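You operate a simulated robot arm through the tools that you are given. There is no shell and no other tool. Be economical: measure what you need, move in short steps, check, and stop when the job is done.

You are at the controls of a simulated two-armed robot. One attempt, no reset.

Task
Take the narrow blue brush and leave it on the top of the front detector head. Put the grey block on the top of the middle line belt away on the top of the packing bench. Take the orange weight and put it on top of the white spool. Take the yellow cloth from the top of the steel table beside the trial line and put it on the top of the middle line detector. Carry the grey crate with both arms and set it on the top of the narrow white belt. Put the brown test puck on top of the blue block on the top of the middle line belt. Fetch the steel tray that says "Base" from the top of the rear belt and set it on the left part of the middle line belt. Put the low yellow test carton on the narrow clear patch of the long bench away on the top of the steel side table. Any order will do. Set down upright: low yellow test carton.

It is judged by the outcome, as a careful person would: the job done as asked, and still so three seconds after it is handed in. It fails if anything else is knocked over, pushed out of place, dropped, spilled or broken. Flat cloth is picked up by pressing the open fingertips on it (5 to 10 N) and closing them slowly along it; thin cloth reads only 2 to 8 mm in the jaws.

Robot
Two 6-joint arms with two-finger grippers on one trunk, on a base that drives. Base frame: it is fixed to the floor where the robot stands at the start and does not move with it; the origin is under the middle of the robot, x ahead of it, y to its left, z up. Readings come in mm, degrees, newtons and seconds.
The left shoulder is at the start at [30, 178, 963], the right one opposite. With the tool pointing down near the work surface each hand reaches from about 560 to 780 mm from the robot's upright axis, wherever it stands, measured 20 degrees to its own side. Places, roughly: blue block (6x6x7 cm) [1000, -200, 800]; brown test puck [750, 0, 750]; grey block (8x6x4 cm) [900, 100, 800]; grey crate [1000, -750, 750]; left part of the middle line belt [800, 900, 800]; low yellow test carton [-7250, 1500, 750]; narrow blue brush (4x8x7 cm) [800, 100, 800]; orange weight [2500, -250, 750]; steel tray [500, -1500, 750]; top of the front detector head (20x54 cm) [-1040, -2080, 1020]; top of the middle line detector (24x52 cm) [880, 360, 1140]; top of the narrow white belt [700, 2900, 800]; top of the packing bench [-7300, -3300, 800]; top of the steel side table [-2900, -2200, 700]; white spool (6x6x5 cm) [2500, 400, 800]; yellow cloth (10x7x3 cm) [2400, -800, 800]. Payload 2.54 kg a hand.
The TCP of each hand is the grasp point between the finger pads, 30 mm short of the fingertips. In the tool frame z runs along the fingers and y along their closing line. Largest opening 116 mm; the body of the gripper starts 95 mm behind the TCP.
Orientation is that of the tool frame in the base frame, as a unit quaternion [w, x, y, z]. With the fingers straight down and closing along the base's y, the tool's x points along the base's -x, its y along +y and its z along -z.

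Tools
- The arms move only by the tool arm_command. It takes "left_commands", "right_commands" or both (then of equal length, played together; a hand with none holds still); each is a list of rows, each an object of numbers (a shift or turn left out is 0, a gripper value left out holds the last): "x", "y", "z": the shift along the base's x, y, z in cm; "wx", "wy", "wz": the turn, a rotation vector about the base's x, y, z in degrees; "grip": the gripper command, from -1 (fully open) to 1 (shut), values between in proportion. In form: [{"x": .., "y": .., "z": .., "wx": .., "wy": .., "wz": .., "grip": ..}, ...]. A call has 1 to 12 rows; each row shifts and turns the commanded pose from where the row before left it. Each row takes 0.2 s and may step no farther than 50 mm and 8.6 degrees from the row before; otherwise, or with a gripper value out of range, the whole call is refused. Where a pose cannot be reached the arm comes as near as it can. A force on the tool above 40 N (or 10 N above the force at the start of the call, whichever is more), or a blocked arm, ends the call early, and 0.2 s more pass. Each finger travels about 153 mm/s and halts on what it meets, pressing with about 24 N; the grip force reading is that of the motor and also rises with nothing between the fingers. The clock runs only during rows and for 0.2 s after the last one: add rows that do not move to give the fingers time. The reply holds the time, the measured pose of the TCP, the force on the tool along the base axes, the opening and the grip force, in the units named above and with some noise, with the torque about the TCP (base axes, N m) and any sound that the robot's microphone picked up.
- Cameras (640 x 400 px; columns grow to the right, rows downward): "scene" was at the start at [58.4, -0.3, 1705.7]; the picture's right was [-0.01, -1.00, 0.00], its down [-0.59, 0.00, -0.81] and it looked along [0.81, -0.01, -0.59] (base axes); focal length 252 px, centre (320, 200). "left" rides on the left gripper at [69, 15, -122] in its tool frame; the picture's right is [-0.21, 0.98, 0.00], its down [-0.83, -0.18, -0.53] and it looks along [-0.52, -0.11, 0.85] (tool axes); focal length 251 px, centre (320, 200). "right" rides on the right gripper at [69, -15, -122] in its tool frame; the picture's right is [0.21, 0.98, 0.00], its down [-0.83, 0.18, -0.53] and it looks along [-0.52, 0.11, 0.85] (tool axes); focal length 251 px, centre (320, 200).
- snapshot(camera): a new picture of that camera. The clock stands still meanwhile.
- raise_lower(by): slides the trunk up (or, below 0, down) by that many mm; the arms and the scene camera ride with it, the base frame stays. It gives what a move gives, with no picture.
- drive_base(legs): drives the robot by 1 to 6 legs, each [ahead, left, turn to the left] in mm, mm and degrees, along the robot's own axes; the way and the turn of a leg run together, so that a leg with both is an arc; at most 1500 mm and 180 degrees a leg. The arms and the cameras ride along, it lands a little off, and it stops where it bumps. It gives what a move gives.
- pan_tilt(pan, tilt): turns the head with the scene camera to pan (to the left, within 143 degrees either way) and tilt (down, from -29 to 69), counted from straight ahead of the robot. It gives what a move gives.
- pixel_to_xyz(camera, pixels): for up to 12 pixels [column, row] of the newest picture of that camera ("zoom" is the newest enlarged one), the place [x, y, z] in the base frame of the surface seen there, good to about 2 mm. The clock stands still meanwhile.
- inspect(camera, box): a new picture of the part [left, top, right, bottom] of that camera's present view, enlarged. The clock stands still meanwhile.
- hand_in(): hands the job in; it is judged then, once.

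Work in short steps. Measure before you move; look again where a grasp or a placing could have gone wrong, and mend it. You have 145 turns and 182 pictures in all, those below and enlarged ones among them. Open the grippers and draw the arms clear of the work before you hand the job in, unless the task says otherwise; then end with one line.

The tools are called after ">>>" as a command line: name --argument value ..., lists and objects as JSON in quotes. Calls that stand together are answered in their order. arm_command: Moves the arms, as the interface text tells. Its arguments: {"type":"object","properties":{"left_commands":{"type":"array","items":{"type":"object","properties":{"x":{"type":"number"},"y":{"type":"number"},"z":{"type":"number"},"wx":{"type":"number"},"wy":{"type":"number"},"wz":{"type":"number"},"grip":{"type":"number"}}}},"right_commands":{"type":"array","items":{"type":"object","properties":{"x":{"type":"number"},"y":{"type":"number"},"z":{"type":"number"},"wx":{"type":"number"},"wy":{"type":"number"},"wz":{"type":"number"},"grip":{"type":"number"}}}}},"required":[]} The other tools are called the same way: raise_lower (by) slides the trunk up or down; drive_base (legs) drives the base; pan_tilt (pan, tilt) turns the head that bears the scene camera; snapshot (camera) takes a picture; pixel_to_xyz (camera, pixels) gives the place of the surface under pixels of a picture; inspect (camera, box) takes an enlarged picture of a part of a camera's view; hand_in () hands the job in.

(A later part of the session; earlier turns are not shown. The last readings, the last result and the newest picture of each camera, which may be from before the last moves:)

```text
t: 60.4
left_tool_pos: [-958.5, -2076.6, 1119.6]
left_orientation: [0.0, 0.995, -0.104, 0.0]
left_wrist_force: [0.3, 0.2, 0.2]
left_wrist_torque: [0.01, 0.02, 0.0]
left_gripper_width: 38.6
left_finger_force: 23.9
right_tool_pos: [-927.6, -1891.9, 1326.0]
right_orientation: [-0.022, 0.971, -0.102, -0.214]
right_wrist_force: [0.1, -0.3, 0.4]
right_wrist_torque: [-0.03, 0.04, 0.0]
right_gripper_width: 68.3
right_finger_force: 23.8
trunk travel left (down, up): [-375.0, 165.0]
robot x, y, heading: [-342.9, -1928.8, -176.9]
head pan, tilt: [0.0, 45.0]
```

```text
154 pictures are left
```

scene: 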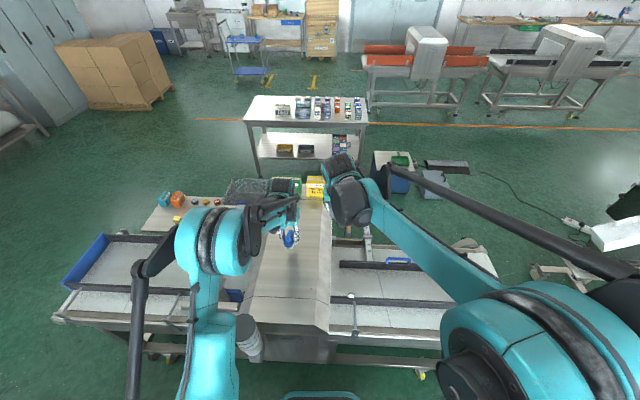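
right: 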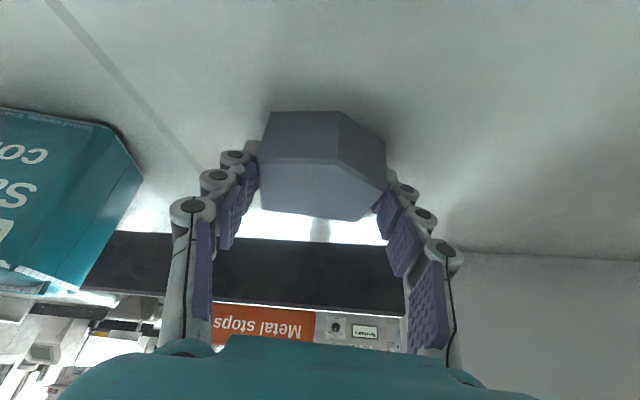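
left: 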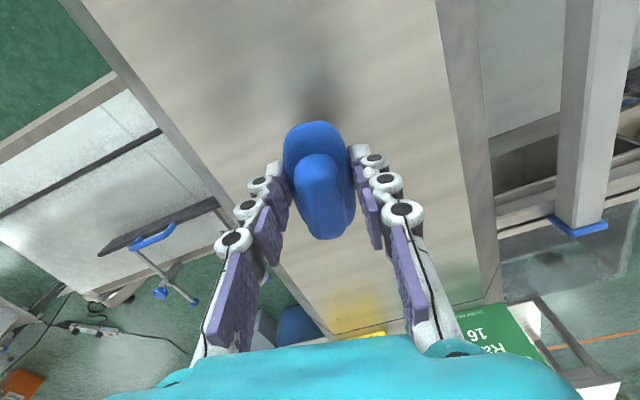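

Brush hangs over the middle of the head. I lower 47 mm more, then 3 mm until contact.

>>> arm_command --left_commands '[{"z": -3}, {"z": -1.5}, {"z": -0.3}, {"z": -0.2}, {}]'

>>> snapshot --camera "left"

```text
t: 61.6
left_tool_pos: [-959.3, -2079.4, 1069.7]
left_orientation: [0.0, 0.994, -0.105, 0.0]
left_wrist_force: [0.5, -0.2, -1.1]
left_wrist_torque: [0.0, -0.04, 0.01]
left_gripper_width: 38.5
left_finger_force: 23.3
right_tool_pos: [-927.2, -1890.8, 1326.4]
right_orientation: [-0.023, 0.971, -0.102, -0.214]
right_wrist_force: [0.2, 0.7, -0.3]
right_wrist_torque: [-0.04, -0.02, 0.01]
right_gripper_width: 68.2
right_finger_force: 23.9
trunk travel left (down, up): [-375.0, 165.0]
robot x, y, heading: [-340.8, -1928.1, -176.7]
head pan, tilt: [0.0, 45.0]
```

```text
153 pictures are left
```

left: 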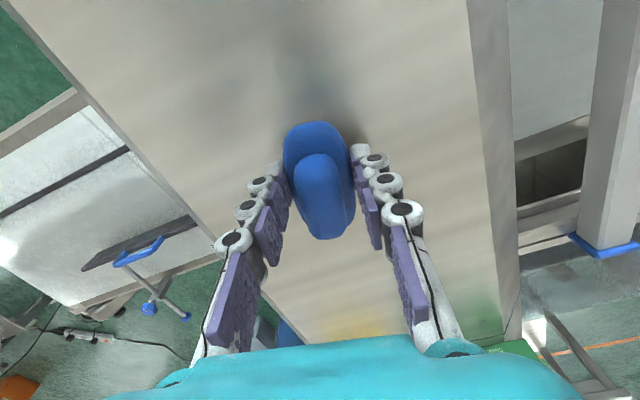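

No contact force yet; I lower in 1.5 mm steps.

>>> arm_command --left_commands '[{"z": -0.15}, {"z": -0.15}, {"z": -0.1}]'

```text
t: 62.4
left_tool_pos: [-958.6, -2080.6, 1067.0]
left_orientation: [0.001, 0.995, -0.104, -0.001]
left_wrist_force: [-1.5, 0.7, 17.7]
left_wrist_torque: [-0.01, -0.01, 0.02]
left_gripper_width: 39.0
left_finger_force: 24.1
right_tool_pos: [-926.0, -1891.5, 1326.9]
right_orientation: [-0.023, 0.971, -0.102, -0.214]
right_wrist_force: [0.2, -0.1, -0.3]
right_wrist_torque: [0.01, -0.01, 0.01]
right_gripper_width: 68.2
right_finger_force: 24.0
trunk travel left (down, up): [-375.0, 165.0]
robot x, y, heading: [-341.8, -1928.0, -176.9]
head pan, tilt: [0.0, 45.0]
```

Contact (18 N). I ease 1 mm up, open and rise.

>>> arm_command --left_commands '[{"z": 0.1}, {"grip": 0.2}, {"grip": 0}, {"grip": -0.2}, {}, {"z": 4}, {"z": 5}, {"z": 5}, {"z": 5}, {"z": 5}, {}]'

>>> snapshot --camera "left"

```text
t: 64.8
left_tool_pos: [-959.8, -2080.0, 1304.8]
left_orientation: [-0.001, 0.995, -0.105, 0.0]
left_wrist_force: [0.6, -0.4, -0.3]
left_wrist_torque: [0.01, -0.01, -0.03]
left_gripper_width: 69.5
left_finger_force: 0.1
right_tool_pos: [-928.5, -1891.7, 1327.0]
right_orientation: [-0.024, 0.971, -0.102, -0.214]
right_wrist_force: [-0.6, -0.6, -1.1]
right_wrist_torque: [0.02, -0.01, 0.02]
right_gripper_width: 68.4
right_finger_force: 23.9
trunk travel left (down, up): [-375.0, 165.0]
robot x, y, heading: [-345.6, -1926.4, -177.1]
head pan, tilt: [0.0, 45.0]
```

```text
152 pictures are left
```

left: 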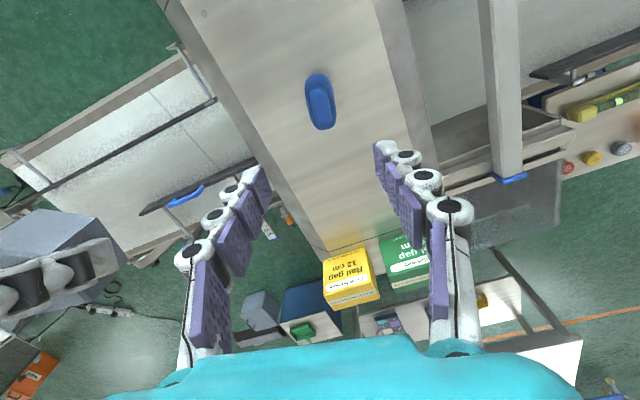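

Brush stands well on the head. Now the route to the packing bench: I look to the left (south end) and ahead.

>>> pan_tilt --pan 45 --tilt 25

>>> snapshot --camera "scene"

>>> pixel_to_xyz --camera "scene" --pixels '[[320, 300], [320, 250], [320, 220], [400, 200], [420, 180], [270, 230], [200, 250], [450, 170], [250, 180], [380, 260], [500, 170], [560, 160]]'

```text
t: 65.9
left_tool_pos: [-959.1, -2080.2, 1304.2]
left_orientation: [0.001, 0.995, -0.104, -0.001]
left_wrist_force: [0.3, 1.1, -0.1]
left_wrist_torque: [0.04, 0.01, -0.03]
left_gripper_width: 69.3
left_finger_force: 0.1
right_tool_pos: [-926.6, -1890.8, 1325.7]
right_orientation: [-0.023, 0.971, -0.102, -0.213]
right_wrist_force: [0.7, -0.2, 0.2]
right_wrist_torque: [0.01, 0.03, 0.01]
right_gripper_width: 68.0
right_finger_force: 24.0
trunk travel left (down, up): [-375.0, 165.0]
robot x, y, heading: [-344.8, -1927.0, -176.9]
head pan, tilt: [45.0, 25.0]
```

```text
151 pictures are left
```

scene: 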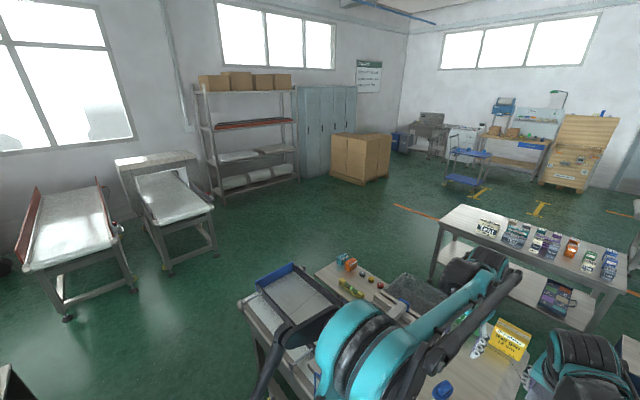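

```text
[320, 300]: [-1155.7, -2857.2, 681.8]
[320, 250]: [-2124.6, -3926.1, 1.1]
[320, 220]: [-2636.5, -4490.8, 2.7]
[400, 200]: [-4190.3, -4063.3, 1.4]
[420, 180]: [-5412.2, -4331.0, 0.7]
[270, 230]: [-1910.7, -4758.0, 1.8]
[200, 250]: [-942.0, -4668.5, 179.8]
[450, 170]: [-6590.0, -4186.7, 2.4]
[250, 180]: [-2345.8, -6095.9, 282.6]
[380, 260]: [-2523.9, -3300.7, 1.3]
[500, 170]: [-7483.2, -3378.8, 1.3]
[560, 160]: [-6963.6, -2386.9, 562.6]
```

South route is open (floor at (-2525,-3300) and (-4190,-4063) is free). I turn left, go to y≈-3700 and then ahead along -x.

>>> drive_base --legs '[[0, 0, 87], [1500, 0, 0], [270, 0, 0], [0, 0, -90], [1500, 0, 0], [1500, 0, 0]]'

>>> pan_tilt --pan 0 --tilt 25

>>> snapshot --camera "scene"

```text
t: 96.1
left_tool_pos: [-3991.6, -3474.5, 1304.5]
left_orientation: [0.0, 0.986, -0.167, 0.0]
left_wrist_force: [-0.7, -0.5, -0.4]
left_wrist_torque: [0.01, 0.01, 0.01]
left_gripper_width: 69.4
left_finger_force: 0.0
right_tool_pos: [-3935.8, -3290.0, 1327.0]
right_orientation: [-0.036, 0.963, -0.163, -0.213]
right_wrist_force: [0.6, 0.5, -0.3]
right_wrist_torque: [0.03, -0.01, 0.0]
right_gripper_width: 68.5
right_finger_force: 24.2
trunk travel left (down, up): [-375.0, 165.0]
robot x, y, heading: [-3360.3, -3406.7, 175.8]
head pan, tilt: [45.0, 25.0]
```

```text
t: 97.3
left_tool_pos: [-3992.1, -3472.8, 1304.5]
left_orientation: [0.0, 0.986, -0.167, 0.0]
left_wrist_force: [-0.1, 0.1, -0.5]
left_wrist_torque: [-0.01, -0.02, 0.0]
left_gripper_width: 69.7
left_finger_force: 0.1
right_tool_pos: [-3936.7, -3290.3, 1326.6]
right_orientation: [-0.036, 0.963, -0.162, -0.212]
right_wrist_force: [-0.6, 0.2, 0.2]
right_wrist_torque: [0.02, 0.0, -0.04]
right_gripper_width: 68.2
right_finger_force: 23.8
trunk travel left (down, up): [-375.0, 165.0]
robot x, y, heading: [-3360.5, -3400.7, 175.5]
head pan, tilt: [0.0, 25.0]
```

```text
150 pictures are left
```

scene: 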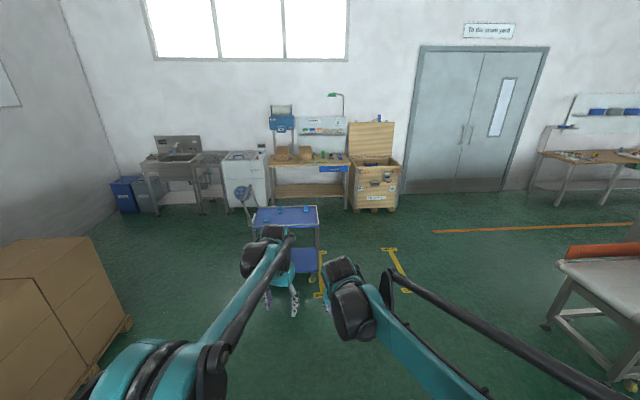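

The packing bench is at (310,165), a blue trolley (285,215) stands before it. I measure them.

>>> pixel_to_xyz --camera "scene" --pixels '[[257, 210], [317, 208], [317, 275], [280, 162], [345, 163], [320, 160], [310, 166], [310, 210], [372, 205], [398, 205], [330, 250], [400, 285]]'

>>> inspect --camera "scene" --box '[220, 90, 420, 215]'

```text
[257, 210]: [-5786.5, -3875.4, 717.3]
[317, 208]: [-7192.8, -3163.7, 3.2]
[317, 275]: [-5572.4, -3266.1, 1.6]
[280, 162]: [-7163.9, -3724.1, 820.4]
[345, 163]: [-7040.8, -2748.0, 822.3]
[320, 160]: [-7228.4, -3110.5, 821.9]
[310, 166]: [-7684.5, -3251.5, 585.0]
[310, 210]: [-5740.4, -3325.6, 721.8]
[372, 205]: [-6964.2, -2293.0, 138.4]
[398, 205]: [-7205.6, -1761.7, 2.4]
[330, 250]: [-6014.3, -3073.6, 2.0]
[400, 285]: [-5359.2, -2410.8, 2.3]
```

```text
3.20 times, centred on (320, 152) of scene
```

zoom: 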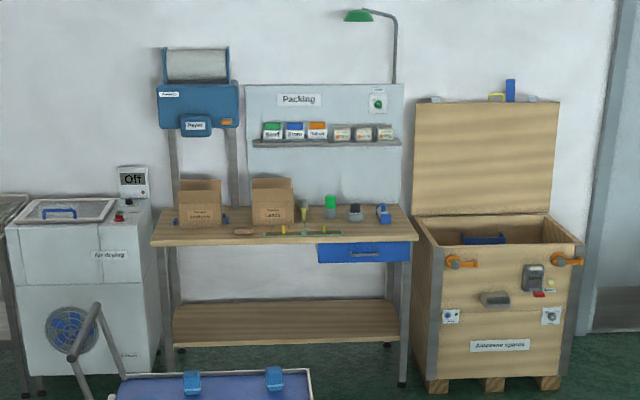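

Bench top is z≈822, front edge x≈-7040, y -2720..-3800; the trolley occupies y<-3325. I steer to y≈-2980, facing -x, stopping at x≈-6000 to look.

>>> drive_base --legs '[[0, 0, 4.3], [1100, -420, 0], [1500, 0, 0]]'

>>> pan_tilt --pan 0 --tilt 35

>>> snapshot --camera "scene"

```text
t: 110.4
left_tool_pos: [-6499.3, -2975.5, 1305.6]
left_orientation: [0.001, 0.988, -0.152, 0.0]
left_wrist_force: [-0.1, -0.3, -0.5]
left_wrist_torque: [-0.01, 0.02, 0.02]
left_gripper_width: 69.7
left_finger_force: 0.1
right_tool_pos: [-6450.3, -2791.5, 1326.3]
right_orientation: [-0.032, 0.965, -0.148, -0.213]
right_wrist_force: [-0.5, 0.4, 0.6]
right_wrist_torque: [0.02, 0.01, -0.04]
right_gripper_width: 68.0
right_finger_force: 23.5
trunk travel left (down, up): [-375.0, 165.0]
robot x, y, heading: [-5868.4, -2884.5, 177.6]
head pan, tilt: [0.0, 25.0]
```

```text
t: 111.1
left_tool_pos: [-6500.0, -2976.0, 1304.1]
left_orientation: [0.001, 0.988, -0.152, 0.0]
left_wrist_force: [-0.2, 0.3, 0.2]
left_wrist_torque: [-0.02, -0.02, 0.01]
left_gripper_width: 69.7
left_finger_force: 0.0
right_tool_pos: [-6449.3, -2793.0, 1327.7]
right_orientation: [-0.033, 0.965, -0.149, -0.213]
right_wrist_force: [0.5, 0.9, -0.3]
right_wrist_torque: [0.0, -0.04, 0.01]
right_gripper_width: 68.1
right_finger_force: 24.1
trunk travel left (down, up): [-375.0, 165.0]
robot x, y, heading: [-5869.1, -2885.4, 177.5]
head pan, tilt: [0.0, 35.0]
```

```text
148 pictures are left
```

scene: 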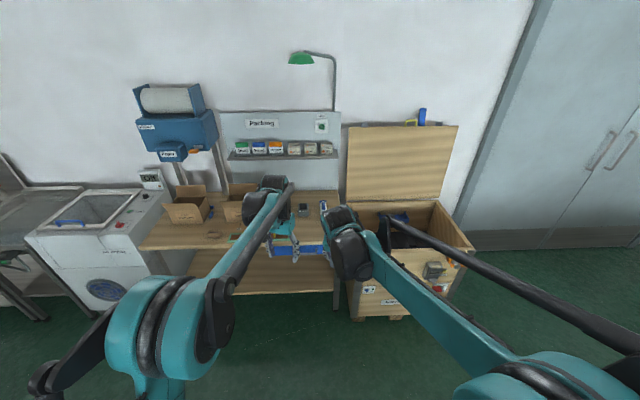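

My hands hide the bench; I close in to x≈-6380, y≈-2980 and look through the right camera.

>>> drive_base --legs '[[0, 0, 2.5], [500, 95, 0]]'

>>> snapshot --camera "right"

>>> snapshot --camera "scene"

```text
t: 114.5
left_tool_pos: [-6991.9, -3094.7, 1305.5]
left_orientation: [0.0, 0.991, -0.133, 0.0]
left_wrist_force: [0.1, 0.0, 0.1]
left_wrist_torque: [0.01, 0.02, 0.02]
left_gripper_width: 69.3
left_finger_force: 0.0
right_tool_pos: [-6949.9, -2908.6, 1326.5]
right_orientation: [-0.029, 0.968, -0.13, -0.213]
right_wrist_force: [0.0, -0.5, -0.1]
right_wrist_torque: [-0.02, 0.0, -0.01]
right_gripper_width: 68.2
right_finger_force: 24.2
trunk travel left (down, up): [-375.0, 165.0]
robot x, y, heading: [-6364.5, -2980.4, 179.6]
head pan, tilt: [0.0, 35.0]
```

```text
147 pictures are left
```

right: 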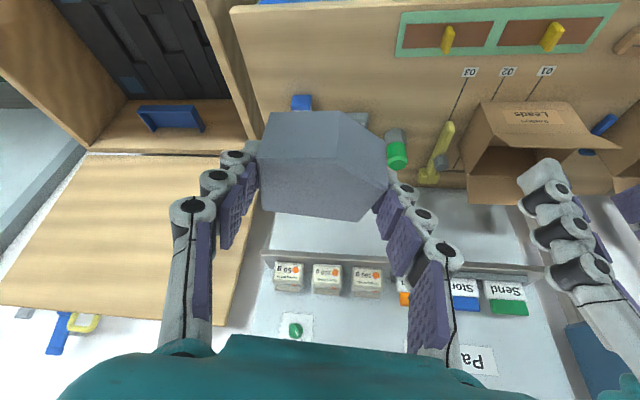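

```text
146 pictures are left
```

scene: 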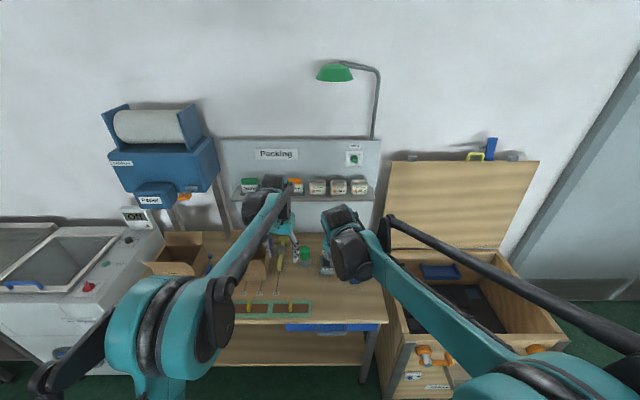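

In the right view the bench's clear area is around (320,60). I measure it and its limits.

>>> pixel_to_xyz --camera "right" --pixels '[[320, 60], [270, 60], [380, 70], [320, 20], [300, 98], [395, 50], [240, 60], [395, 130], [320, 90]]'

```text
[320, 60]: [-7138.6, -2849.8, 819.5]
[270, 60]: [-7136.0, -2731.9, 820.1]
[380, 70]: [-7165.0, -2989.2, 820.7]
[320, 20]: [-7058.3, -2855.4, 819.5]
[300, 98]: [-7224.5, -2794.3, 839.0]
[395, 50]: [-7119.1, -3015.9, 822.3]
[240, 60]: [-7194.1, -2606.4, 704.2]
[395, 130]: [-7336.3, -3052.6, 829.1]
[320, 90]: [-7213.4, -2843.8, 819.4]
```

Bench is at z 820; clear spot centre (-7125,-2880). I move over it and lower the trunk 200 mm.

>>> arm_command --right_commands '[{"x": -4, "y": 0.7}, {"x": -4.5, "y": 0.7}, {"x": -4.5, "y": 0.7}, {"x": -4.4, "y": 0.7}, {}]' --left_commands '[{"x": 4}, {"x": 4}, {"x": 4}, {"x": 4}, {}]'

>>> raise_lower --by -200

>>> snapshot --camera "scene"

```text
t: 115.7
left_tool_pos: [-6829.9, -3094.7, 1301.7]
left_orientation: [0.0, 0.991, -0.133, 0.001]
left_wrist_force: [-0.3, -0.3, 0.0]
left_wrist_torque: [-0.02, 0.0, 0.04]
left_gripper_width: 69.3
left_finger_force: 0.0
right_tool_pos: [-7122.1, -2882.8, 1325.1]
right_orientation: [-0.029, 0.968, -0.13, -0.213]
right_wrist_force: [-0.5, 0.0, -0.5]
right_wrist_torque: [0.01, -0.01, 0.02]
right_gripper_width: 68.4
right_finger_force: 24.4
trunk travel left (down, up): [-375.0, 165.0]
robot x, y, heading: [-6367.2, -2975.3, 179.9]
head pan, tilt: [0.0, 35.0]
```

```text
t: 117.9
left_tool_pos: [-6832.3, -3094.8, 1103.5]
left_orientation: [0.0, 0.991, -0.133, 0.0]
left_wrist_force: [-0.2, 0.8, -0.3]
left_wrist_torque: [0.01, -0.01, 0.0]
left_gripper_width: 69.7
left_finger_force: 0.1
right_tool_pos: [-7121.7, -2882.3, 1124.7]
right_orientation: [-0.029, 0.968, -0.13, -0.213]
right_wrist_force: [-1.0, -0.3, -0.5]
right_wrist_torque: [0.0, -0.01, 0.02]
right_gripper_width: 68.2
right_finger_force: 24.0
trunk travel left (down, up): [-175.0, 365.0]
robot x, y, heading: [-6363.8, -2980.0, 179.6]
head pan, tilt: [0.0, 35.0]
```

```text
145 pictures are left
```

scene: 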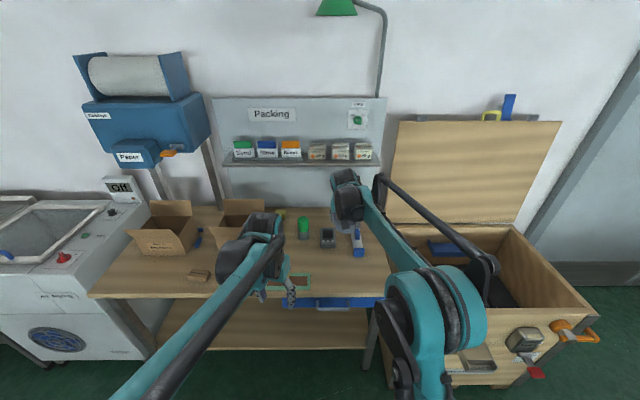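

The spot is below the right hand, clear of the items behind. I lower to z≈872.

>>> arm_command --right_commands '[{"z": -4.5}, {"z": -4.5}, {"z": -4.5}, {"z": -4.5}, {"z": -4}, {"z": -3.2}, {}]'

>>> snapshot --camera "right"

>>> inspect --camera "scene" --box '[260, 170, 420, 310]'

```text
t: 119.5
left_tool_pos: [-6829.6, -3094.8, 1102.8]
left_orientation: [0.0, 0.991, -0.134, 0.0]
left_wrist_force: [0.0, -0.2, 0.6]
left_wrist_torque: [0.01, -0.01, 0.0]
left_gripper_width: 69.4
left_finger_force: 0.2
right_tool_pos: [-7120.7, -2882.0, 873.6]
right_orientation: [-0.028, 0.968, -0.13, -0.214]
right_wrist_force: [0.0, -0.6, 0.0]
right_wrist_torque: [0.0, -0.01, 0.02]
right_gripper_width: 68.3
right_finger_force: 23.8
trunk travel left (down, up): [-175.0, 365.0]
robot x, y, heading: [-6367.6, -2981.8, 179.8]
head pan, tilt: [0.0, 35.0]
```

```text
144 pictures are left
```

right: 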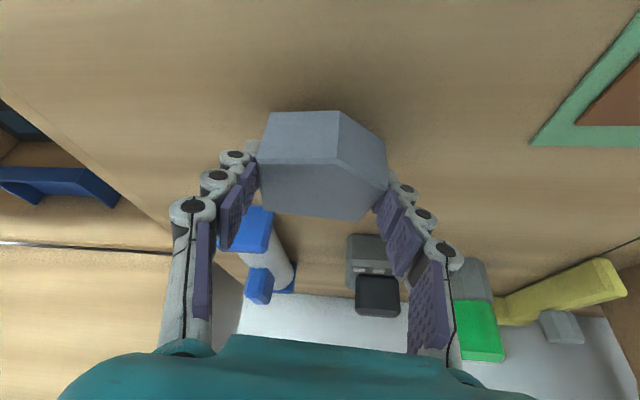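

```text
2.86 times, centred on (340, 240) of scene
```

zoom: 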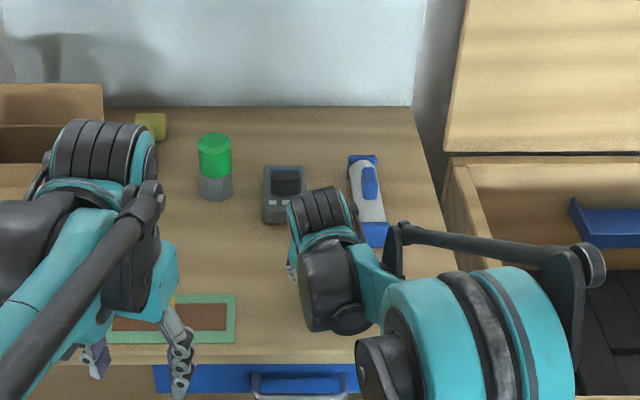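

Block front clears the dispenser (x≈-7224). I lower to contact in small steps.

>>> arm_command --right_commands '[{"z": -1}, {"z": -0.3}, {"z": -0.2}, {"z": -0.15}, {}]'

```text
t: 120.7
left_tool_pos: [-6829.4, -3094.2, 1102.7]
left_orientation: [0.0, 0.991, -0.132, -0.001]
left_wrist_force: [-0.7, 0.4, 0.5]
left_wrist_torque: [-0.01, -0.02, 0.03]
left_gripper_width: 69.5
left_finger_force: 0.1
right_tool_pos: [-7120.8, -2882.4, 857.5]
right_orientation: [-0.029, 0.968, -0.13, -0.214]
right_wrist_force: [-2.4, -0.3, 16.0]
right_wrist_torque: [-0.06, -0.17, -0.01]
right_gripper_width: 68.4
right_finger_force: 24.3
trunk travel left (down, up): [-175.0, 365.0]
robot x, y, heading: [-6365.0, -2976.8, 179.8]
head pan, tilt: [0.0, 35.0]
```

Contact at 16 N. I ease up 1 mm, open and rise.

>>> arm_command --right_commands '[{"z": 0.1}, {"grip": -0.35}, {"grip": -0.6}, {"grip": -0.6}, {}, {"z": 3, "x": 1}, {"z": 4, "x": 1.5}, {"z": 5}, {"z": 5}, {"z": 5}, {"z": 4}]'

>>> snapshot --camera "right"

```text
t: 123.1
left_tool_pos: [-6830.4, -3096.3, 1103.7]
left_orientation: [0.0, 0.991, -0.133, 0.0]
left_wrist_force: [1.0, 0.2, 0.1]
left_wrist_torque: [-0.01, 0.03, 0.0]
left_gripper_width: 69.7
left_finger_force: 0.0
right_tool_pos: [-7095.3, -2882.2, 1117.0]
right_orientation: [-0.028, 0.968, -0.129, -0.214]
right_wrist_force: [1.2, 0.4, 0.5]
right_wrist_torque: [0.0, 0.0, 0.01]
right_gripper_width: 93.1
right_finger_force: 0.0
trunk travel left (down, up): [-175.0, 365.0]
robot x, y, heading: [-6366.1, -2976.6, 179.9]
head pan, tilt: [0.0, 35.0]
```

```text
142 pictures are left
```

right: 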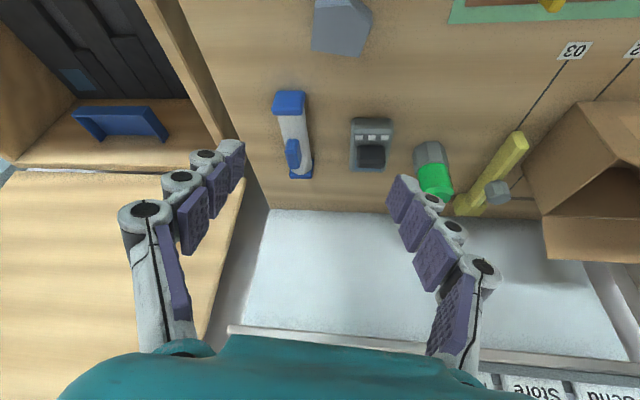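

Block is on the bench. I draw both hands in and look to the right (north, towards y=1500).

>>> arm_command --right_commands '[{"x": 4.5}, {"x": 4.5}, {"x": 4.5}, {"x": 4.5}, {"x": 4.5}]'

>>> drive_base --legs '[[-150, 0, 0]]'

>>> pan_tilt --pan -75 --tilt 25

>>> snapshot --camera "scene"

>>> pixel_to_xyz --camera "scene" --pixels '[[320, 300], [320, 250], [320, 220], [320, 200], [320, 180], [250, 200], [400, 220], [450, 200], [200, 230], [380, 200], [270, 165], [450, 250]]'

```text
t: 124.3
left_tool_pos: [-6828.9, -3094.2, 1103.8]
left_orientation: [-0.001, 0.991, -0.133, -0.001]
left_wrist_force: [0.9, 0.3, 0.2]
left_wrist_torque: [-0.02, 0.06, 0.0]
left_gripper_width: 69.4
left_finger_force: 0.1
right_tool_pos: [-6870.5, -2881.1, 1117.7]
right_orientation: [-0.029, 0.968, -0.13, -0.214]
right_wrist_force: [-0.5, 1.0, 0.1]
right_wrist_torque: [-0.04, -0.01, 0.03]
right_gripper_width: 92.7
right_finger_force: 0.1
trunk travel left (down, up): [-175.0, 365.0]
robot x, y, heading: [-6365.4, -2974.5, 179.7]
head pan, tilt: [0.0, 35.0]
```

```text
t: 125.7
left_tool_pos: [-6675.6, -3096.4, 1103.2]
left_orientation: [0.0, 0.991, -0.133, -0.001]
left_wrist_force: [0.3, 0.5, 0.3]
left_wrist_torque: [0.01, 0.09, 0.01]
left_gripper_width: 69.4
left_finger_force: 0.0
right_tool_pos: [-6718.0, -2882.7, 1119.3]
right_orientation: [-0.029, 0.968, -0.13, -0.214]
right_wrist_force: [0.8, -0.3, 1.0]
right_wrist_torque: [-0.01, 0.05, 0.02]
right_gripper_width: 92.8
right_finger_force: 0.0
trunk travel left (down, up): [-175.0, 365.0]
robot x, y, heading: [-6213.5, -2979.7, 179.7]
head pan, tilt: [0.0, 35.0]
```

```text
t: 127.1
left_tool_pos: [-6676.5, -3095.6, 1101.8]
left_orientation: [0.0, 0.991, -0.133, 0.001]
left_wrist_force: [1.2, -0.5, -0.3]
left_wrist_torque: [-0.01, -0.01, 0.04]
left_gripper_width: 69.4
left_finger_force: 0.1
right_tool_pos: [-6718.4, -2883.0, 1117.4]
right_orientation: [-0.029, 0.968, -0.13, -0.214]
right_wrist_force: [-0.1, 0.2, 0.7]
right_wrist_torque: [0.02, 0.01, 0.01]
right_gripper_width: 92.7
right_finger_force: 0.0
trunk travel left (down, up): [-175.0, 365.0]
robot x, y, heading: [-6211.3, -2979.4, 179.6]
head pan, tilt: [-75.0, 25.0]
```

```text
141 pictures are left
```

scene: 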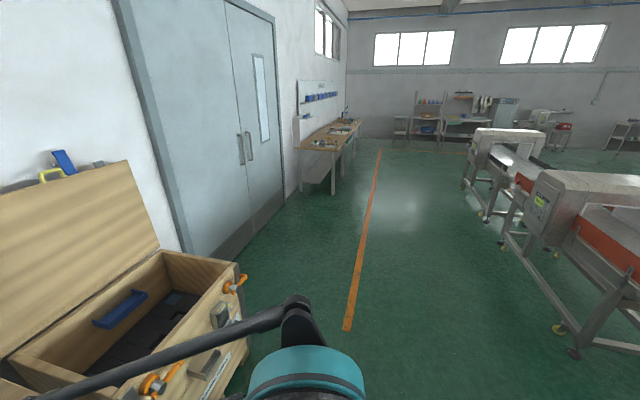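

```text
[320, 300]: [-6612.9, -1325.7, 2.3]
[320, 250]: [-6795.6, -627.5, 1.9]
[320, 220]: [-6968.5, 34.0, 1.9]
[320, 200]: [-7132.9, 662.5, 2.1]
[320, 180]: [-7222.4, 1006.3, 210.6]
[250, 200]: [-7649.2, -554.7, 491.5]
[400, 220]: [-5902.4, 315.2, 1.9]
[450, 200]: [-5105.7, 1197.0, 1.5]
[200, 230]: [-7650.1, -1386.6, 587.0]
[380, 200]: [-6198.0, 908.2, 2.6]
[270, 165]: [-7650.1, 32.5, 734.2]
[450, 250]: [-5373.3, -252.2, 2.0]
```

The aisle at x≈-6200 is clear up to the long bench. I strafe right 4.3 m and look ahead.

>>> drive_base --legs '[[0, -1500, 0], [0, -1500, 0], [0, -1300, 0]]'

>>> pan_tilt --pan 0 --tilt 35

>>> snapshot --camera "scene"

```text
t: 147.6
left_tool_pos: [-6647.4, 1202.1, 1102.6]
left_orientation: [0.0, 0.989, -0.148, 0.001]
left_wrist_force: [0.0, 0.8, 0.3]
left_wrist_torque: [0.02, 0.06, -0.01]
left_gripper_width: 69.7
left_finger_force: 0.1
right_tool_pos: [-6683.8, 1415.7, 1117.8]
right_orientation: [-0.033, 0.966, -0.145, -0.213]
right_wrist_force: [-0.6, 0.3, -0.5]
right_wrist_torque: [-0.01, 0.0, 0.01]
right_gripper_width: 92.7
right_finger_force: 0.0
trunk travel left (down, up): [-175.0, 365.0]
robot x, y, heading: [-6180.4, 1304.4, 178.0]
head pan, tilt: [-75.0, 25.0]
```

```text
t: 149.1
left_tool_pos: [-6648.6, 1200.2, 1102.5]
left_orientation: [0.0, 0.989, -0.147, 0.0]
left_wrist_force: [-0.3, -0.1, 0.2]
left_wrist_torque: [-0.02, -0.02, -0.03]
left_gripper_width: 69.5
left_finger_force: 0.1
right_tool_pos: [-6685.2, 1415.6, 1117.6]
right_orientation: [-0.032, 0.966, -0.144, -0.213]
right_wrist_force: [0.3, -0.6, -0.4]
right_wrist_torque: [0.04, 0.0, -0.03]
right_gripper_width: 93.0
right_finger_force: 0.1
trunk travel left (down, up): [-175.0, 365.0]
robot x, y, heading: [-6178.9, 1302.4, 177.8]
head pan, tilt: [0.0, 35.0]
```

```text
140 pictures are left
```

scene: 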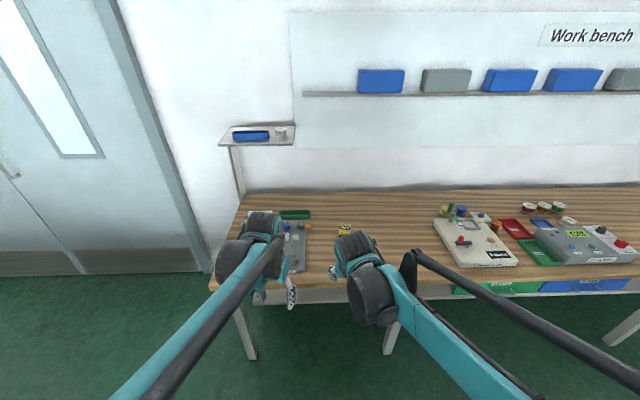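

Something yellow is at (345,230) behind the right hand. I zoom there and measure.

>>> inspect --camera "scene" --box '[220, 180, 440, 310]'

>>> pixel_to_xyz --camera "scene" --pixels '[[345, 229], [345, 234], [325, 225], [400, 240], [320, 245], [300, 265], [330, 284], [294, 213], [460, 240]]'

```text
2.91 times, centred on (330, 245) of scene
```

zoom: 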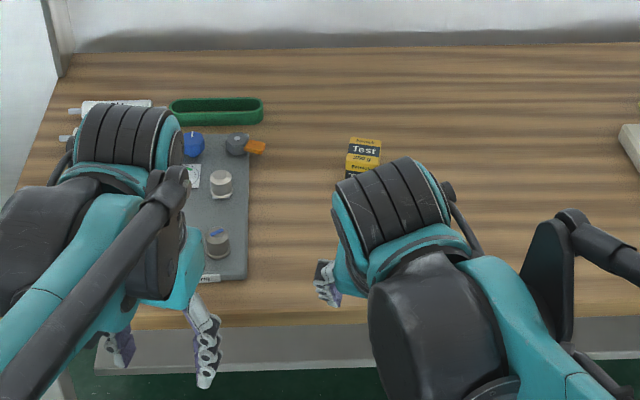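

```text
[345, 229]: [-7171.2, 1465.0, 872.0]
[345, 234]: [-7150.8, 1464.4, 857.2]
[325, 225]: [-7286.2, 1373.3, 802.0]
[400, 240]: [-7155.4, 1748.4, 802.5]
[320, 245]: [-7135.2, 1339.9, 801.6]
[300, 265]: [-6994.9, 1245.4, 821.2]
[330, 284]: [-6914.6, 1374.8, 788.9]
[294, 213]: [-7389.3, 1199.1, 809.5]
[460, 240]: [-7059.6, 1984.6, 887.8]
```

Carton at about (-7165,1465), top 872, bench 802. I drive up 300 mm and right the right hand to vertical while moving it near.

>>> drive_base --legs '[[300, 0, 2.2]]'

>>> arm_command --right_commands '[{"wz": 7.5, "grip": -1}, {"wz": 7.5}, {"wy": -8.3}, {"wy": -8.3}, {"wy": -8.4}, {}]'

>>> snapshot --camera "right"

```text
t: 151.2
left_tool_pos: [-6953.6, 1188.5, 1102.0]
left_orientation: [0.0, 0.992, -0.128, 0.0]
left_wrist_force: [-0.2, -0.6, 0.3]
left_wrist_torque: [-0.03, -0.01, 0.02]
left_gripper_width: 69.6
left_finger_force: 0.1
right_tool_pos: [-6997.3, 1400.7, 1116.5]
right_orientation: [-0.028, 0.969, -0.124, -0.214]
right_wrist_force: [-0.7, -0.1, -1.0]
right_wrist_torque: [0.02, -0.02, 0.02]
right_gripper_width: 92.7
right_finger_force: 0.2
trunk travel left (down, up): [-175.0, 365.0]
robot x, y, heading: [-6486.7, 1306.3, -179.7]
head pan, tilt: [0.0, 35.0]
```

```text
t: 152.6
left_tool_pos: [-6950.5, 1187.3, 1102.7]
left_orientation: [0.001, 0.992, -0.128, -0.001]
left_wrist_force: [-0.2, 0.3, 0.4]
left_wrist_torque: [-0.02, 0.03, 0.01]
left_gripper_width: 69.6
left_finger_force: 0.0
right_tool_pos: [-6995.3, 1401.0, 1118.2]
right_orientation: [0.001, 1.0, 0.003, 0.002]
right_wrist_force: [-0.4, 0.6, 0.2]
right_wrist_torque: [0.0, 0.01, 0.02]
right_gripper_width: 115.9
right_finger_force: 0.0
trunk travel left (down, up): [-175.0, 365.0]
robot x, y, heading: [-6487.2, 1305.8, -179.6]
head pan, tilt: [0.0, 35.0]
```

```text
138 pictures are left
```

right: 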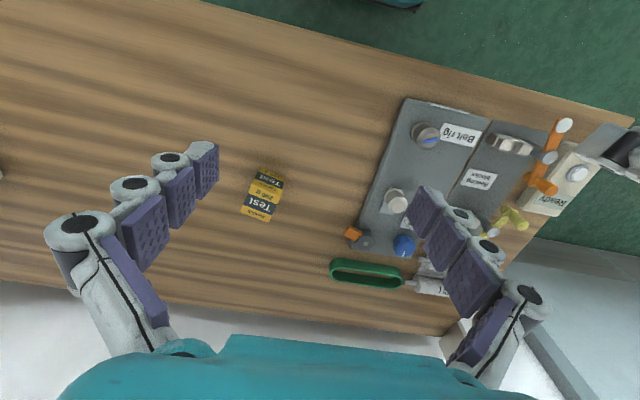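

Carton at (262,195) in the right view; I zoom to get its outline.

>>> inspect --camera "right" --box '[215, 150, 315, 240]'

```text
4.44 times, centred on (265, 195) of right
```

zoom: 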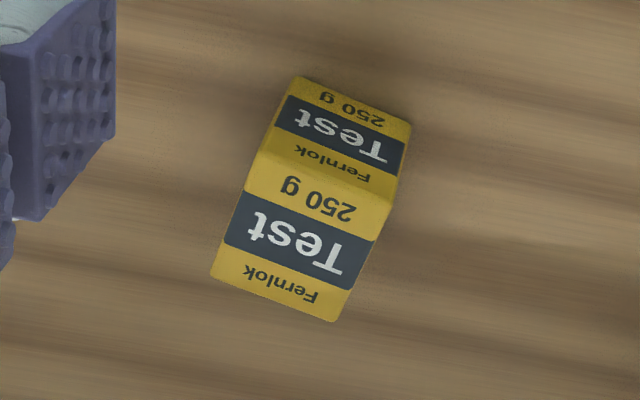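

>>> pixel_to_xyz --camera "zoom" --pixels '[[262, 156], [215, 272], [334, 315], [384, 210], [296, 85], [406, 130], [298, 230], [430, 250]]'

```text
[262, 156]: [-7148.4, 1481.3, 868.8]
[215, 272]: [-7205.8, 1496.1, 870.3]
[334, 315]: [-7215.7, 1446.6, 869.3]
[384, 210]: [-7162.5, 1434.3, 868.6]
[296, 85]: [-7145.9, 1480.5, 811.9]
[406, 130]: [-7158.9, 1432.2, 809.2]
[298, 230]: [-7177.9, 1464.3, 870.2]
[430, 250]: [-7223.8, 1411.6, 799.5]
```

Carton centre (-7183,1465), narrow side 49 mm, turned -16.5°. I go above it with the hand turned, then down to TCP 852 and close.

>>> arm_command --right_commands '[{"x": -4.7, "y": 1.6, "wz": -8.25}, {"x": -4.7, "y": 1.6, "wz": -8.25}, {"x": -4.7, "y": 1.6}, {"x": -4.7, "y": 1.6}, {"z": -5}, {"z": -5}, {"z": -5}, {"z": -4.5}, {}]'

>>> snapshot --camera "right"

```text
t: 154.6
left_tool_pos: [-6950.9, 1186.9, 1102.7]
left_orientation: [0.0, 0.992, -0.128, 0.0]
left_wrist_force: [0.7, 0.6, -0.6]
left_wrist_torque: [-0.04, 0.03, 0.02]
left_gripper_width: 69.3
left_finger_force: 0.1
right_tool_pos: [-7184.0, 1463.9, 921.3]
right_orientation: [0.001, 0.99, -0.141, 0.0]
right_wrist_force: [1.3, -0.4, 0.1]
right_wrist_torque: [-0.01, 0.02, -0.01]
right_gripper_width: 116.0
right_finger_force: 0.1
trunk travel left (down, up): [-175.0, 365.0]
robot x, y, heading: [-6488.8, 1306.9, -179.5]
head pan, tilt: [0.0, 35.0]
```

```text
136 pictures are left
```

right: 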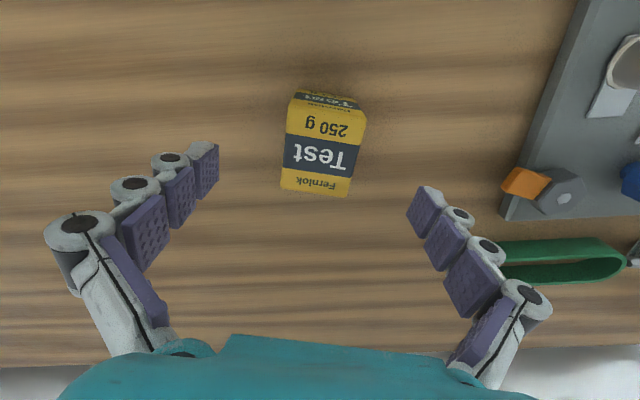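

Aligned. I descend 69 mm and close.

>>> arm_command --right_commands '[{"z": -4}, {"z": -2.9}, {"grip": -0.5}, {"grip": 0.1}, {"grip": 0.4}, {"grip": 0.4}, {}, {"z": 3}, {"z": 5}, {"z": 5}, {"z": 5}, {"z": 5}]'

>>> snapshot --camera "right"

```text
t: 157.2
left_tool_pos: [-6951.0, 1187.2, 1103.2]
left_orientation: [0.0, 0.992, -0.128, -0.001]
left_wrist_force: [0.6, -0.5, -0.4]
left_wrist_torque: [0.06, -0.02, -0.02]
left_gripper_width: 69.6
left_finger_force: 0.1
right_tool_pos: [-7183.0, 1464.2, 1082.3]
right_orientation: [0.001, 0.99, -0.141, 0.001]
right_wrist_force: [-0.8, 0.3, -2.9]
right_wrist_torque: [0.04, 0.0, 0.0]
right_gripper_width: 54.4
right_finger_force: 24.1
trunk travel left (down, up): [-175.0, 365.0]
robot x, y, heading: [-6488.4, 1304.7, -179.5]
head pan, tilt: [0.0, 35.0]
```

```text
135 pictures are left
```

right: 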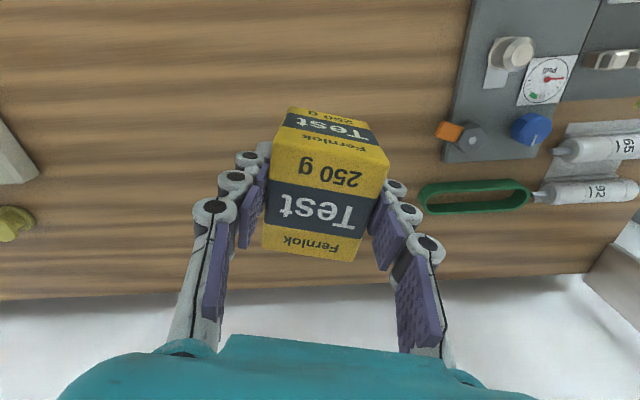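

Carton held (54 mm). I draw it in, back off, return along the aisle to y≈-2200 and turn to face +x towards the side table.

>>> arm_command --right_commands '[{"x": 4.5, "z": 1}, {"x": 4.5}, {"x": 4.5}, {"x": 4}]'

>>> drive_base --legs '[[-400, 0, 0], [0, 1500, 0], [0, 1500, 0], [0, 500, 0], [0, 0, 180]]'

>>> snapshot --camera "scene"

```text
t: 158.2
left_tool_pos: [-6952.1, 1187.9, 1104.1]
left_orientation: [0.0, 0.992, -0.127, 0.001]
left_wrist_force: [-0.1, -0.3, 0.3]
left_wrist_torque: [0.03, 0.03, -0.02]
left_gripper_width: 69.6
left_finger_force: 0.0
right_tool_pos: [-7008.2, 1462.3, 1092.9]
right_orientation: [0.001, 0.99, -0.142, 0.0]
right_wrist_force: [0.7, -0.9, -1.8]
right_wrist_torque: [-0.04, 0.02, 0.01]
right_gripper_width: 54.5
right_finger_force: 23.9
trunk travel left (down, up): [-175.0, 365.0]
robot x, y, heading: [-6487.0, 1307.9, -179.7]
head pan, tilt: [0.0, 35.0]
```

```text
t: 184.2
left_tool_pos: [-5610.9, -2016.3, 1101.8]
left_orientation: [0.0, 0.142, 0.99, 0.0]
left_wrist_force: [0.7, -0.1, -1.0]
left_wrist_torque: [0.02, 0.01, 0.01]
left_gripper_width: 69.6
left_finger_force: 0.1
right_tool_pos: [-5559.3, -2291.5, 1092.2]
right_orientation: [-0.002, 0.154, 0.988, 0.002]
right_wrist_force: [0.2, 0.4, -2.7]
right_wrist_torque: [0.0, 0.0, -0.02]
right_gripper_width: 54.3
right_finger_force: 24.3
trunk travel left (down, up): [-175.0, 365.0]
robot x, y, heading: [-6074.7, -2122.9, -1.4]
head pan, tilt: [0.0, 35.0]
```

```text
134 pictures are left
```

scene: 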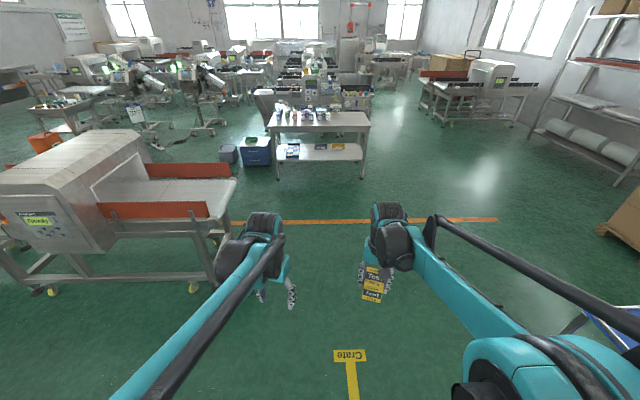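

The table is straight ahead; I measure its front edge and clear surface.

>>> pixel_to_xyz --camera "scene" --pixels '[[272, 127], [368, 127], [318, 127], [355, 116], [345, 122], [255, 155], [215, 265], [240, 190]]'

>>> drive_base --legs '[[1300, -100, 1.4]]'

>>> snapshot --camera "scene"

```text
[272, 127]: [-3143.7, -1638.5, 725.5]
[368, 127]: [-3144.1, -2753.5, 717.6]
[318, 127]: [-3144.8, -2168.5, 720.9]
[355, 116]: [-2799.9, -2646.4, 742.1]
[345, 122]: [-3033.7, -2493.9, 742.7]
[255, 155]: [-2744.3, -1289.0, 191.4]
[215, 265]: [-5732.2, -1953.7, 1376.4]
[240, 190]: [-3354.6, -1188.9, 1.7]
```

```text
t: 190.6
left_tool_pos: [-4342.6, -2112.7, 1102.0]
left_orientation: [0.0, 0.128, 0.992, 0.0]
left_wrist_force: [0.4, -0.7, 0.4]
left_wrist_torque: [-0.02, 0.02, -0.01]
left_gripper_width: 69.6
left_finger_force: 0.0
right_tool_pos: [-4283.8, -2388.4, 1091.6]
right_orientation: [-0.002, 0.141, 0.99, 0.001]
right_wrist_force: [1.0, 0.6, -1.1]
right_wrist_torque: [0.02, 0.04, 0.01]
right_gripper_width: 54.5
right_finger_force: 24.1
trunk travel left (down, up): [-175.0, 365.0]
robot x, y, heading: [-4810.0, -2236.4, 0.2]
head pan, tilt: [0.0, 35.0]
```

```text
133 pictures are left
```

scene: 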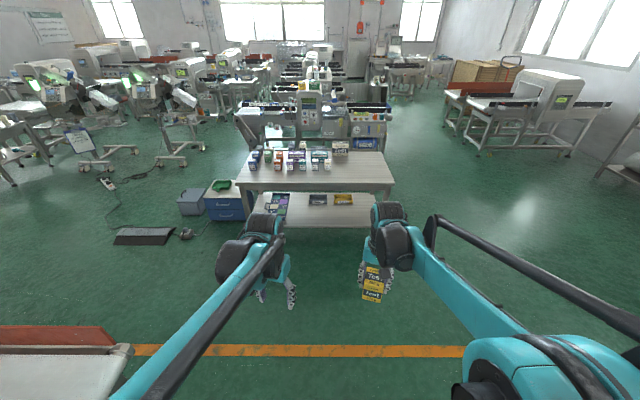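

Right front part of the table is clear. Target about (-3040,-2450). I drive 1080 ahead.

>>> drive_base --legs '[[1080, 0, 0]]'

>>> snapshot --camera "scene"

>>> snapshot --camera "right"

```text
t: 196.1
left_tool_pos: [-3272.9, -2114.1, 1103.2]
left_orientation: [0.0, 0.132, 0.991, -0.001]
left_wrist_force: [-0.3, -0.5, -0.2]
left_wrist_torque: [0.02, 0.01, 0.0]
left_gripper_width: 69.8
left_finger_force: 0.1
right_tool_pos: [-3216.7, -2387.8, 1090.8]
right_orientation: [-0.002, 0.145, 0.989, 0.002]
right_wrist_force: [-0.4, -0.2, -2.5]
right_wrist_torque: [-0.01, 0.03, 0.02]
right_gripper_width: 54.4
right_finger_force: 24.6
trunk travel left (down, up): [-175.0, 365.0]
robot x, y, heading: [-3735.3, -2232.3, 0.0]
head pan, tilt: [0.0, 35.0]
```

```text
132 pictures are left
```

scene: 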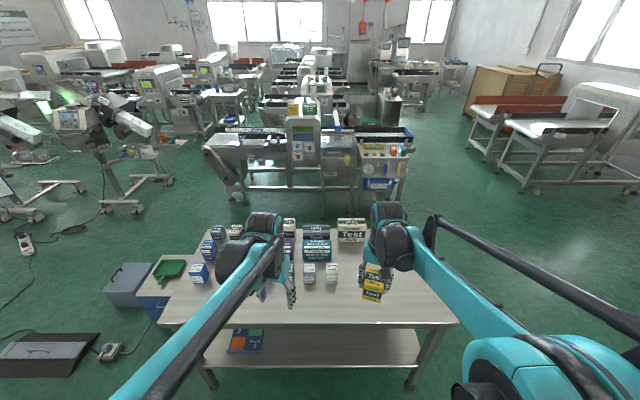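

```text
131 pictures are left
```

right: 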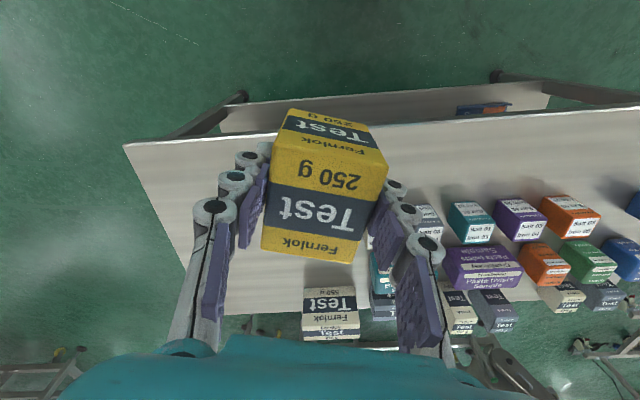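

I measure the free part of the table: scene (400,300), (340,310), (330,275), (420,280).

>>> pixel_to_xyz --camera "scene" --pixels '[[400, 305], [340, 310], [331, 283], [420, 285], [352, 240], [340, 323], [450, 318], [310, 285]]'

```text
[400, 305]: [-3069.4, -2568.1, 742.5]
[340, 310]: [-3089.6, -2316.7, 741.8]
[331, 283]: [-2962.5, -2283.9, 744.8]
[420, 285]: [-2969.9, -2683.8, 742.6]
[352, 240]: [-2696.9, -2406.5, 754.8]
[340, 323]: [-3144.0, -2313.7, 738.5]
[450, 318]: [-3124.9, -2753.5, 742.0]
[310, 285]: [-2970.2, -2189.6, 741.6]
```

Target (-3050,-2480), table z 742. I move over, down to TCP≈805, and check.

>>> arm_command --right_commands '[{"x": 4.2, "y": -2.3}, {"x": 4.2, "y": -2.3}, {"x": 4.2, "y": -2.3}, {"x": 4.1, "y": -2.3}, {"z": -5}, {"z": -5}, {"z": -5}, {"z": -5}, {"z": -5}, {"z": -3.4}, {}]'

>>> snapshot --camera "right"

>>> snapshot --camera "scene"

```text
t: 198.5
left_tool_pos: [-3272.3, -2114.3, 1102.8]
left_orientation: [0.0, 0.131, 0.991, 0.0]
left_wrist_force: [0.3, 0.2, 0.3]
left_wrist_torque: [-0.01, 0.0, -0.02]
left_gripper_width: 69.5
left_finger_force: 0.0
right_tool_pos: [-3051.3, -2480.4, 805.7]
right_orientation: [0.0, 0.144, 0.99, 0.001]
right_wrist_force: [-0.4, -0.1, -1.4]
right_wrist_torque: [0.0, -0.02, 0.02]
right_gripper_width: 54.2
right_finger_force: 23.8
trunk travel left (down, up): [-175.0, 365.0]
robot x, y, heading: [-3737.5, -2231.2, -0.3]
head pan, tilt: [0.0, 35.0]
```

```text
130 pictures are left
```

right: 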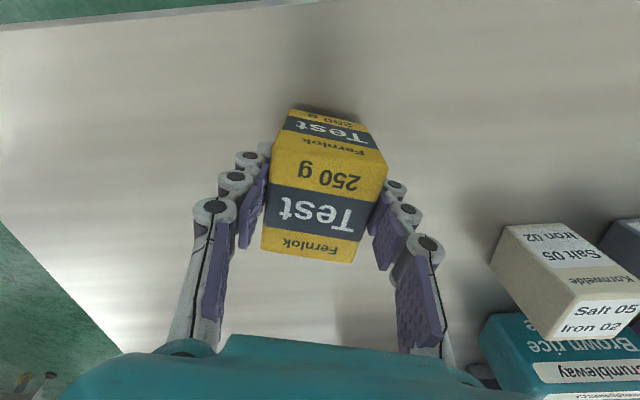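

```text
129 pictures are left
```

scene: 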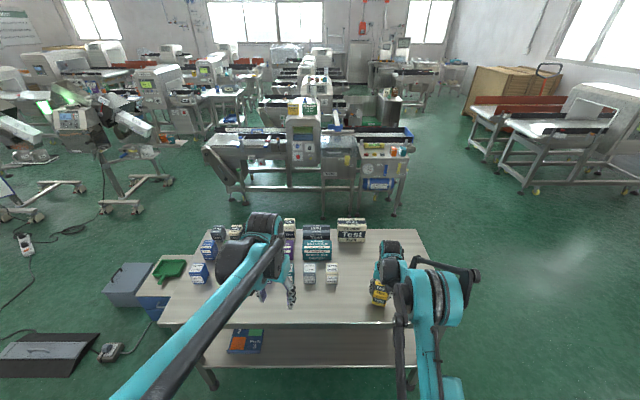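

Clear all around. I lower to contact (about 12 mm).

>>> arm_command --right_commands '[{"z": -0.9}, {"z": -0.3}, {"z": -0.2}, {"z": -0.1}, {}]'

```text
t: 199.7
left_tool_pos: [-3272.7, -2113.6, 1102.6]
left_orientation: [-0.001, 0.131, 0.991, -0.001]
left_wrist_force: [-0.3, -0.5, -0.5]
left_wrist_torque: [0.02, -0.03, -0.02]
left_gripper_width: 69.7
left_finger_force: 0.0
right_tool_pos: [-3051.3, -2482.3, 793.1]
right_orientation: [0.0, 0.145, 0.99, 0.001]
right_wrist_force: [2.2, -0.6, 4.5]
right_wrist_torque: [-0.13, -0.34, -0.01]
right_gripper_width: 54.4
right_finger_force: 24.3
trunk travel left (down, up): [-175.0, 365.0]
robot x, y, heading: [-3734.9, -2232.8, -0.1]
head pan, tilt: [0.0, 35.0]
```

Contact. I push 0.5 mm, open, and rise.

>>> arm_command --right_commands '[{"z": -0.05}, {"grip": 0}, {"grip": -0.3}, {"grip": -0.6}, {}, {"z": 4}, {"z": 5}, {"z": 5}, {"z": 5}, {"z": 5}, {"z": 5}, {"x": -4}]'

>>> snapshot --camera "right"

```text
t: 202.3
left_tool_pos: [-3274.1, -2115.3, 1103.9]
left_orientation: [0.0, 0.131, 0.991, 0.0]
left_wrist_force: [-0.2, -0.2, 0.2]
left_wrist_torque: [0.02, -0.08, 0.0]
left_gripper_width: 69.4
left_finger_force: 0.0
right_tool_pos: [-3089.0, -2484.2, 1087.2]
right_orientation: [0.0, 0.144, 0.99, 0.002]
right_wrist_force: [-0.3, -0.5, 0.6]
right_wrist_torque: [0.03, -0.07, -0.02]
right_gripper_width: 92.8
right_finger_force: 0.1
trunk travel left (down, up): [-175.0, 365.0]
robot x, y, heading: [-3735.2, -2229.4, 0.0]
head pan, tilt: [0.0, 35.0]
```

```text
128 pictures are left
```

right: 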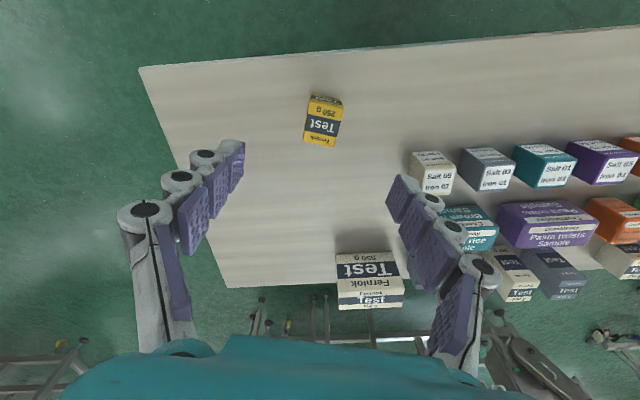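

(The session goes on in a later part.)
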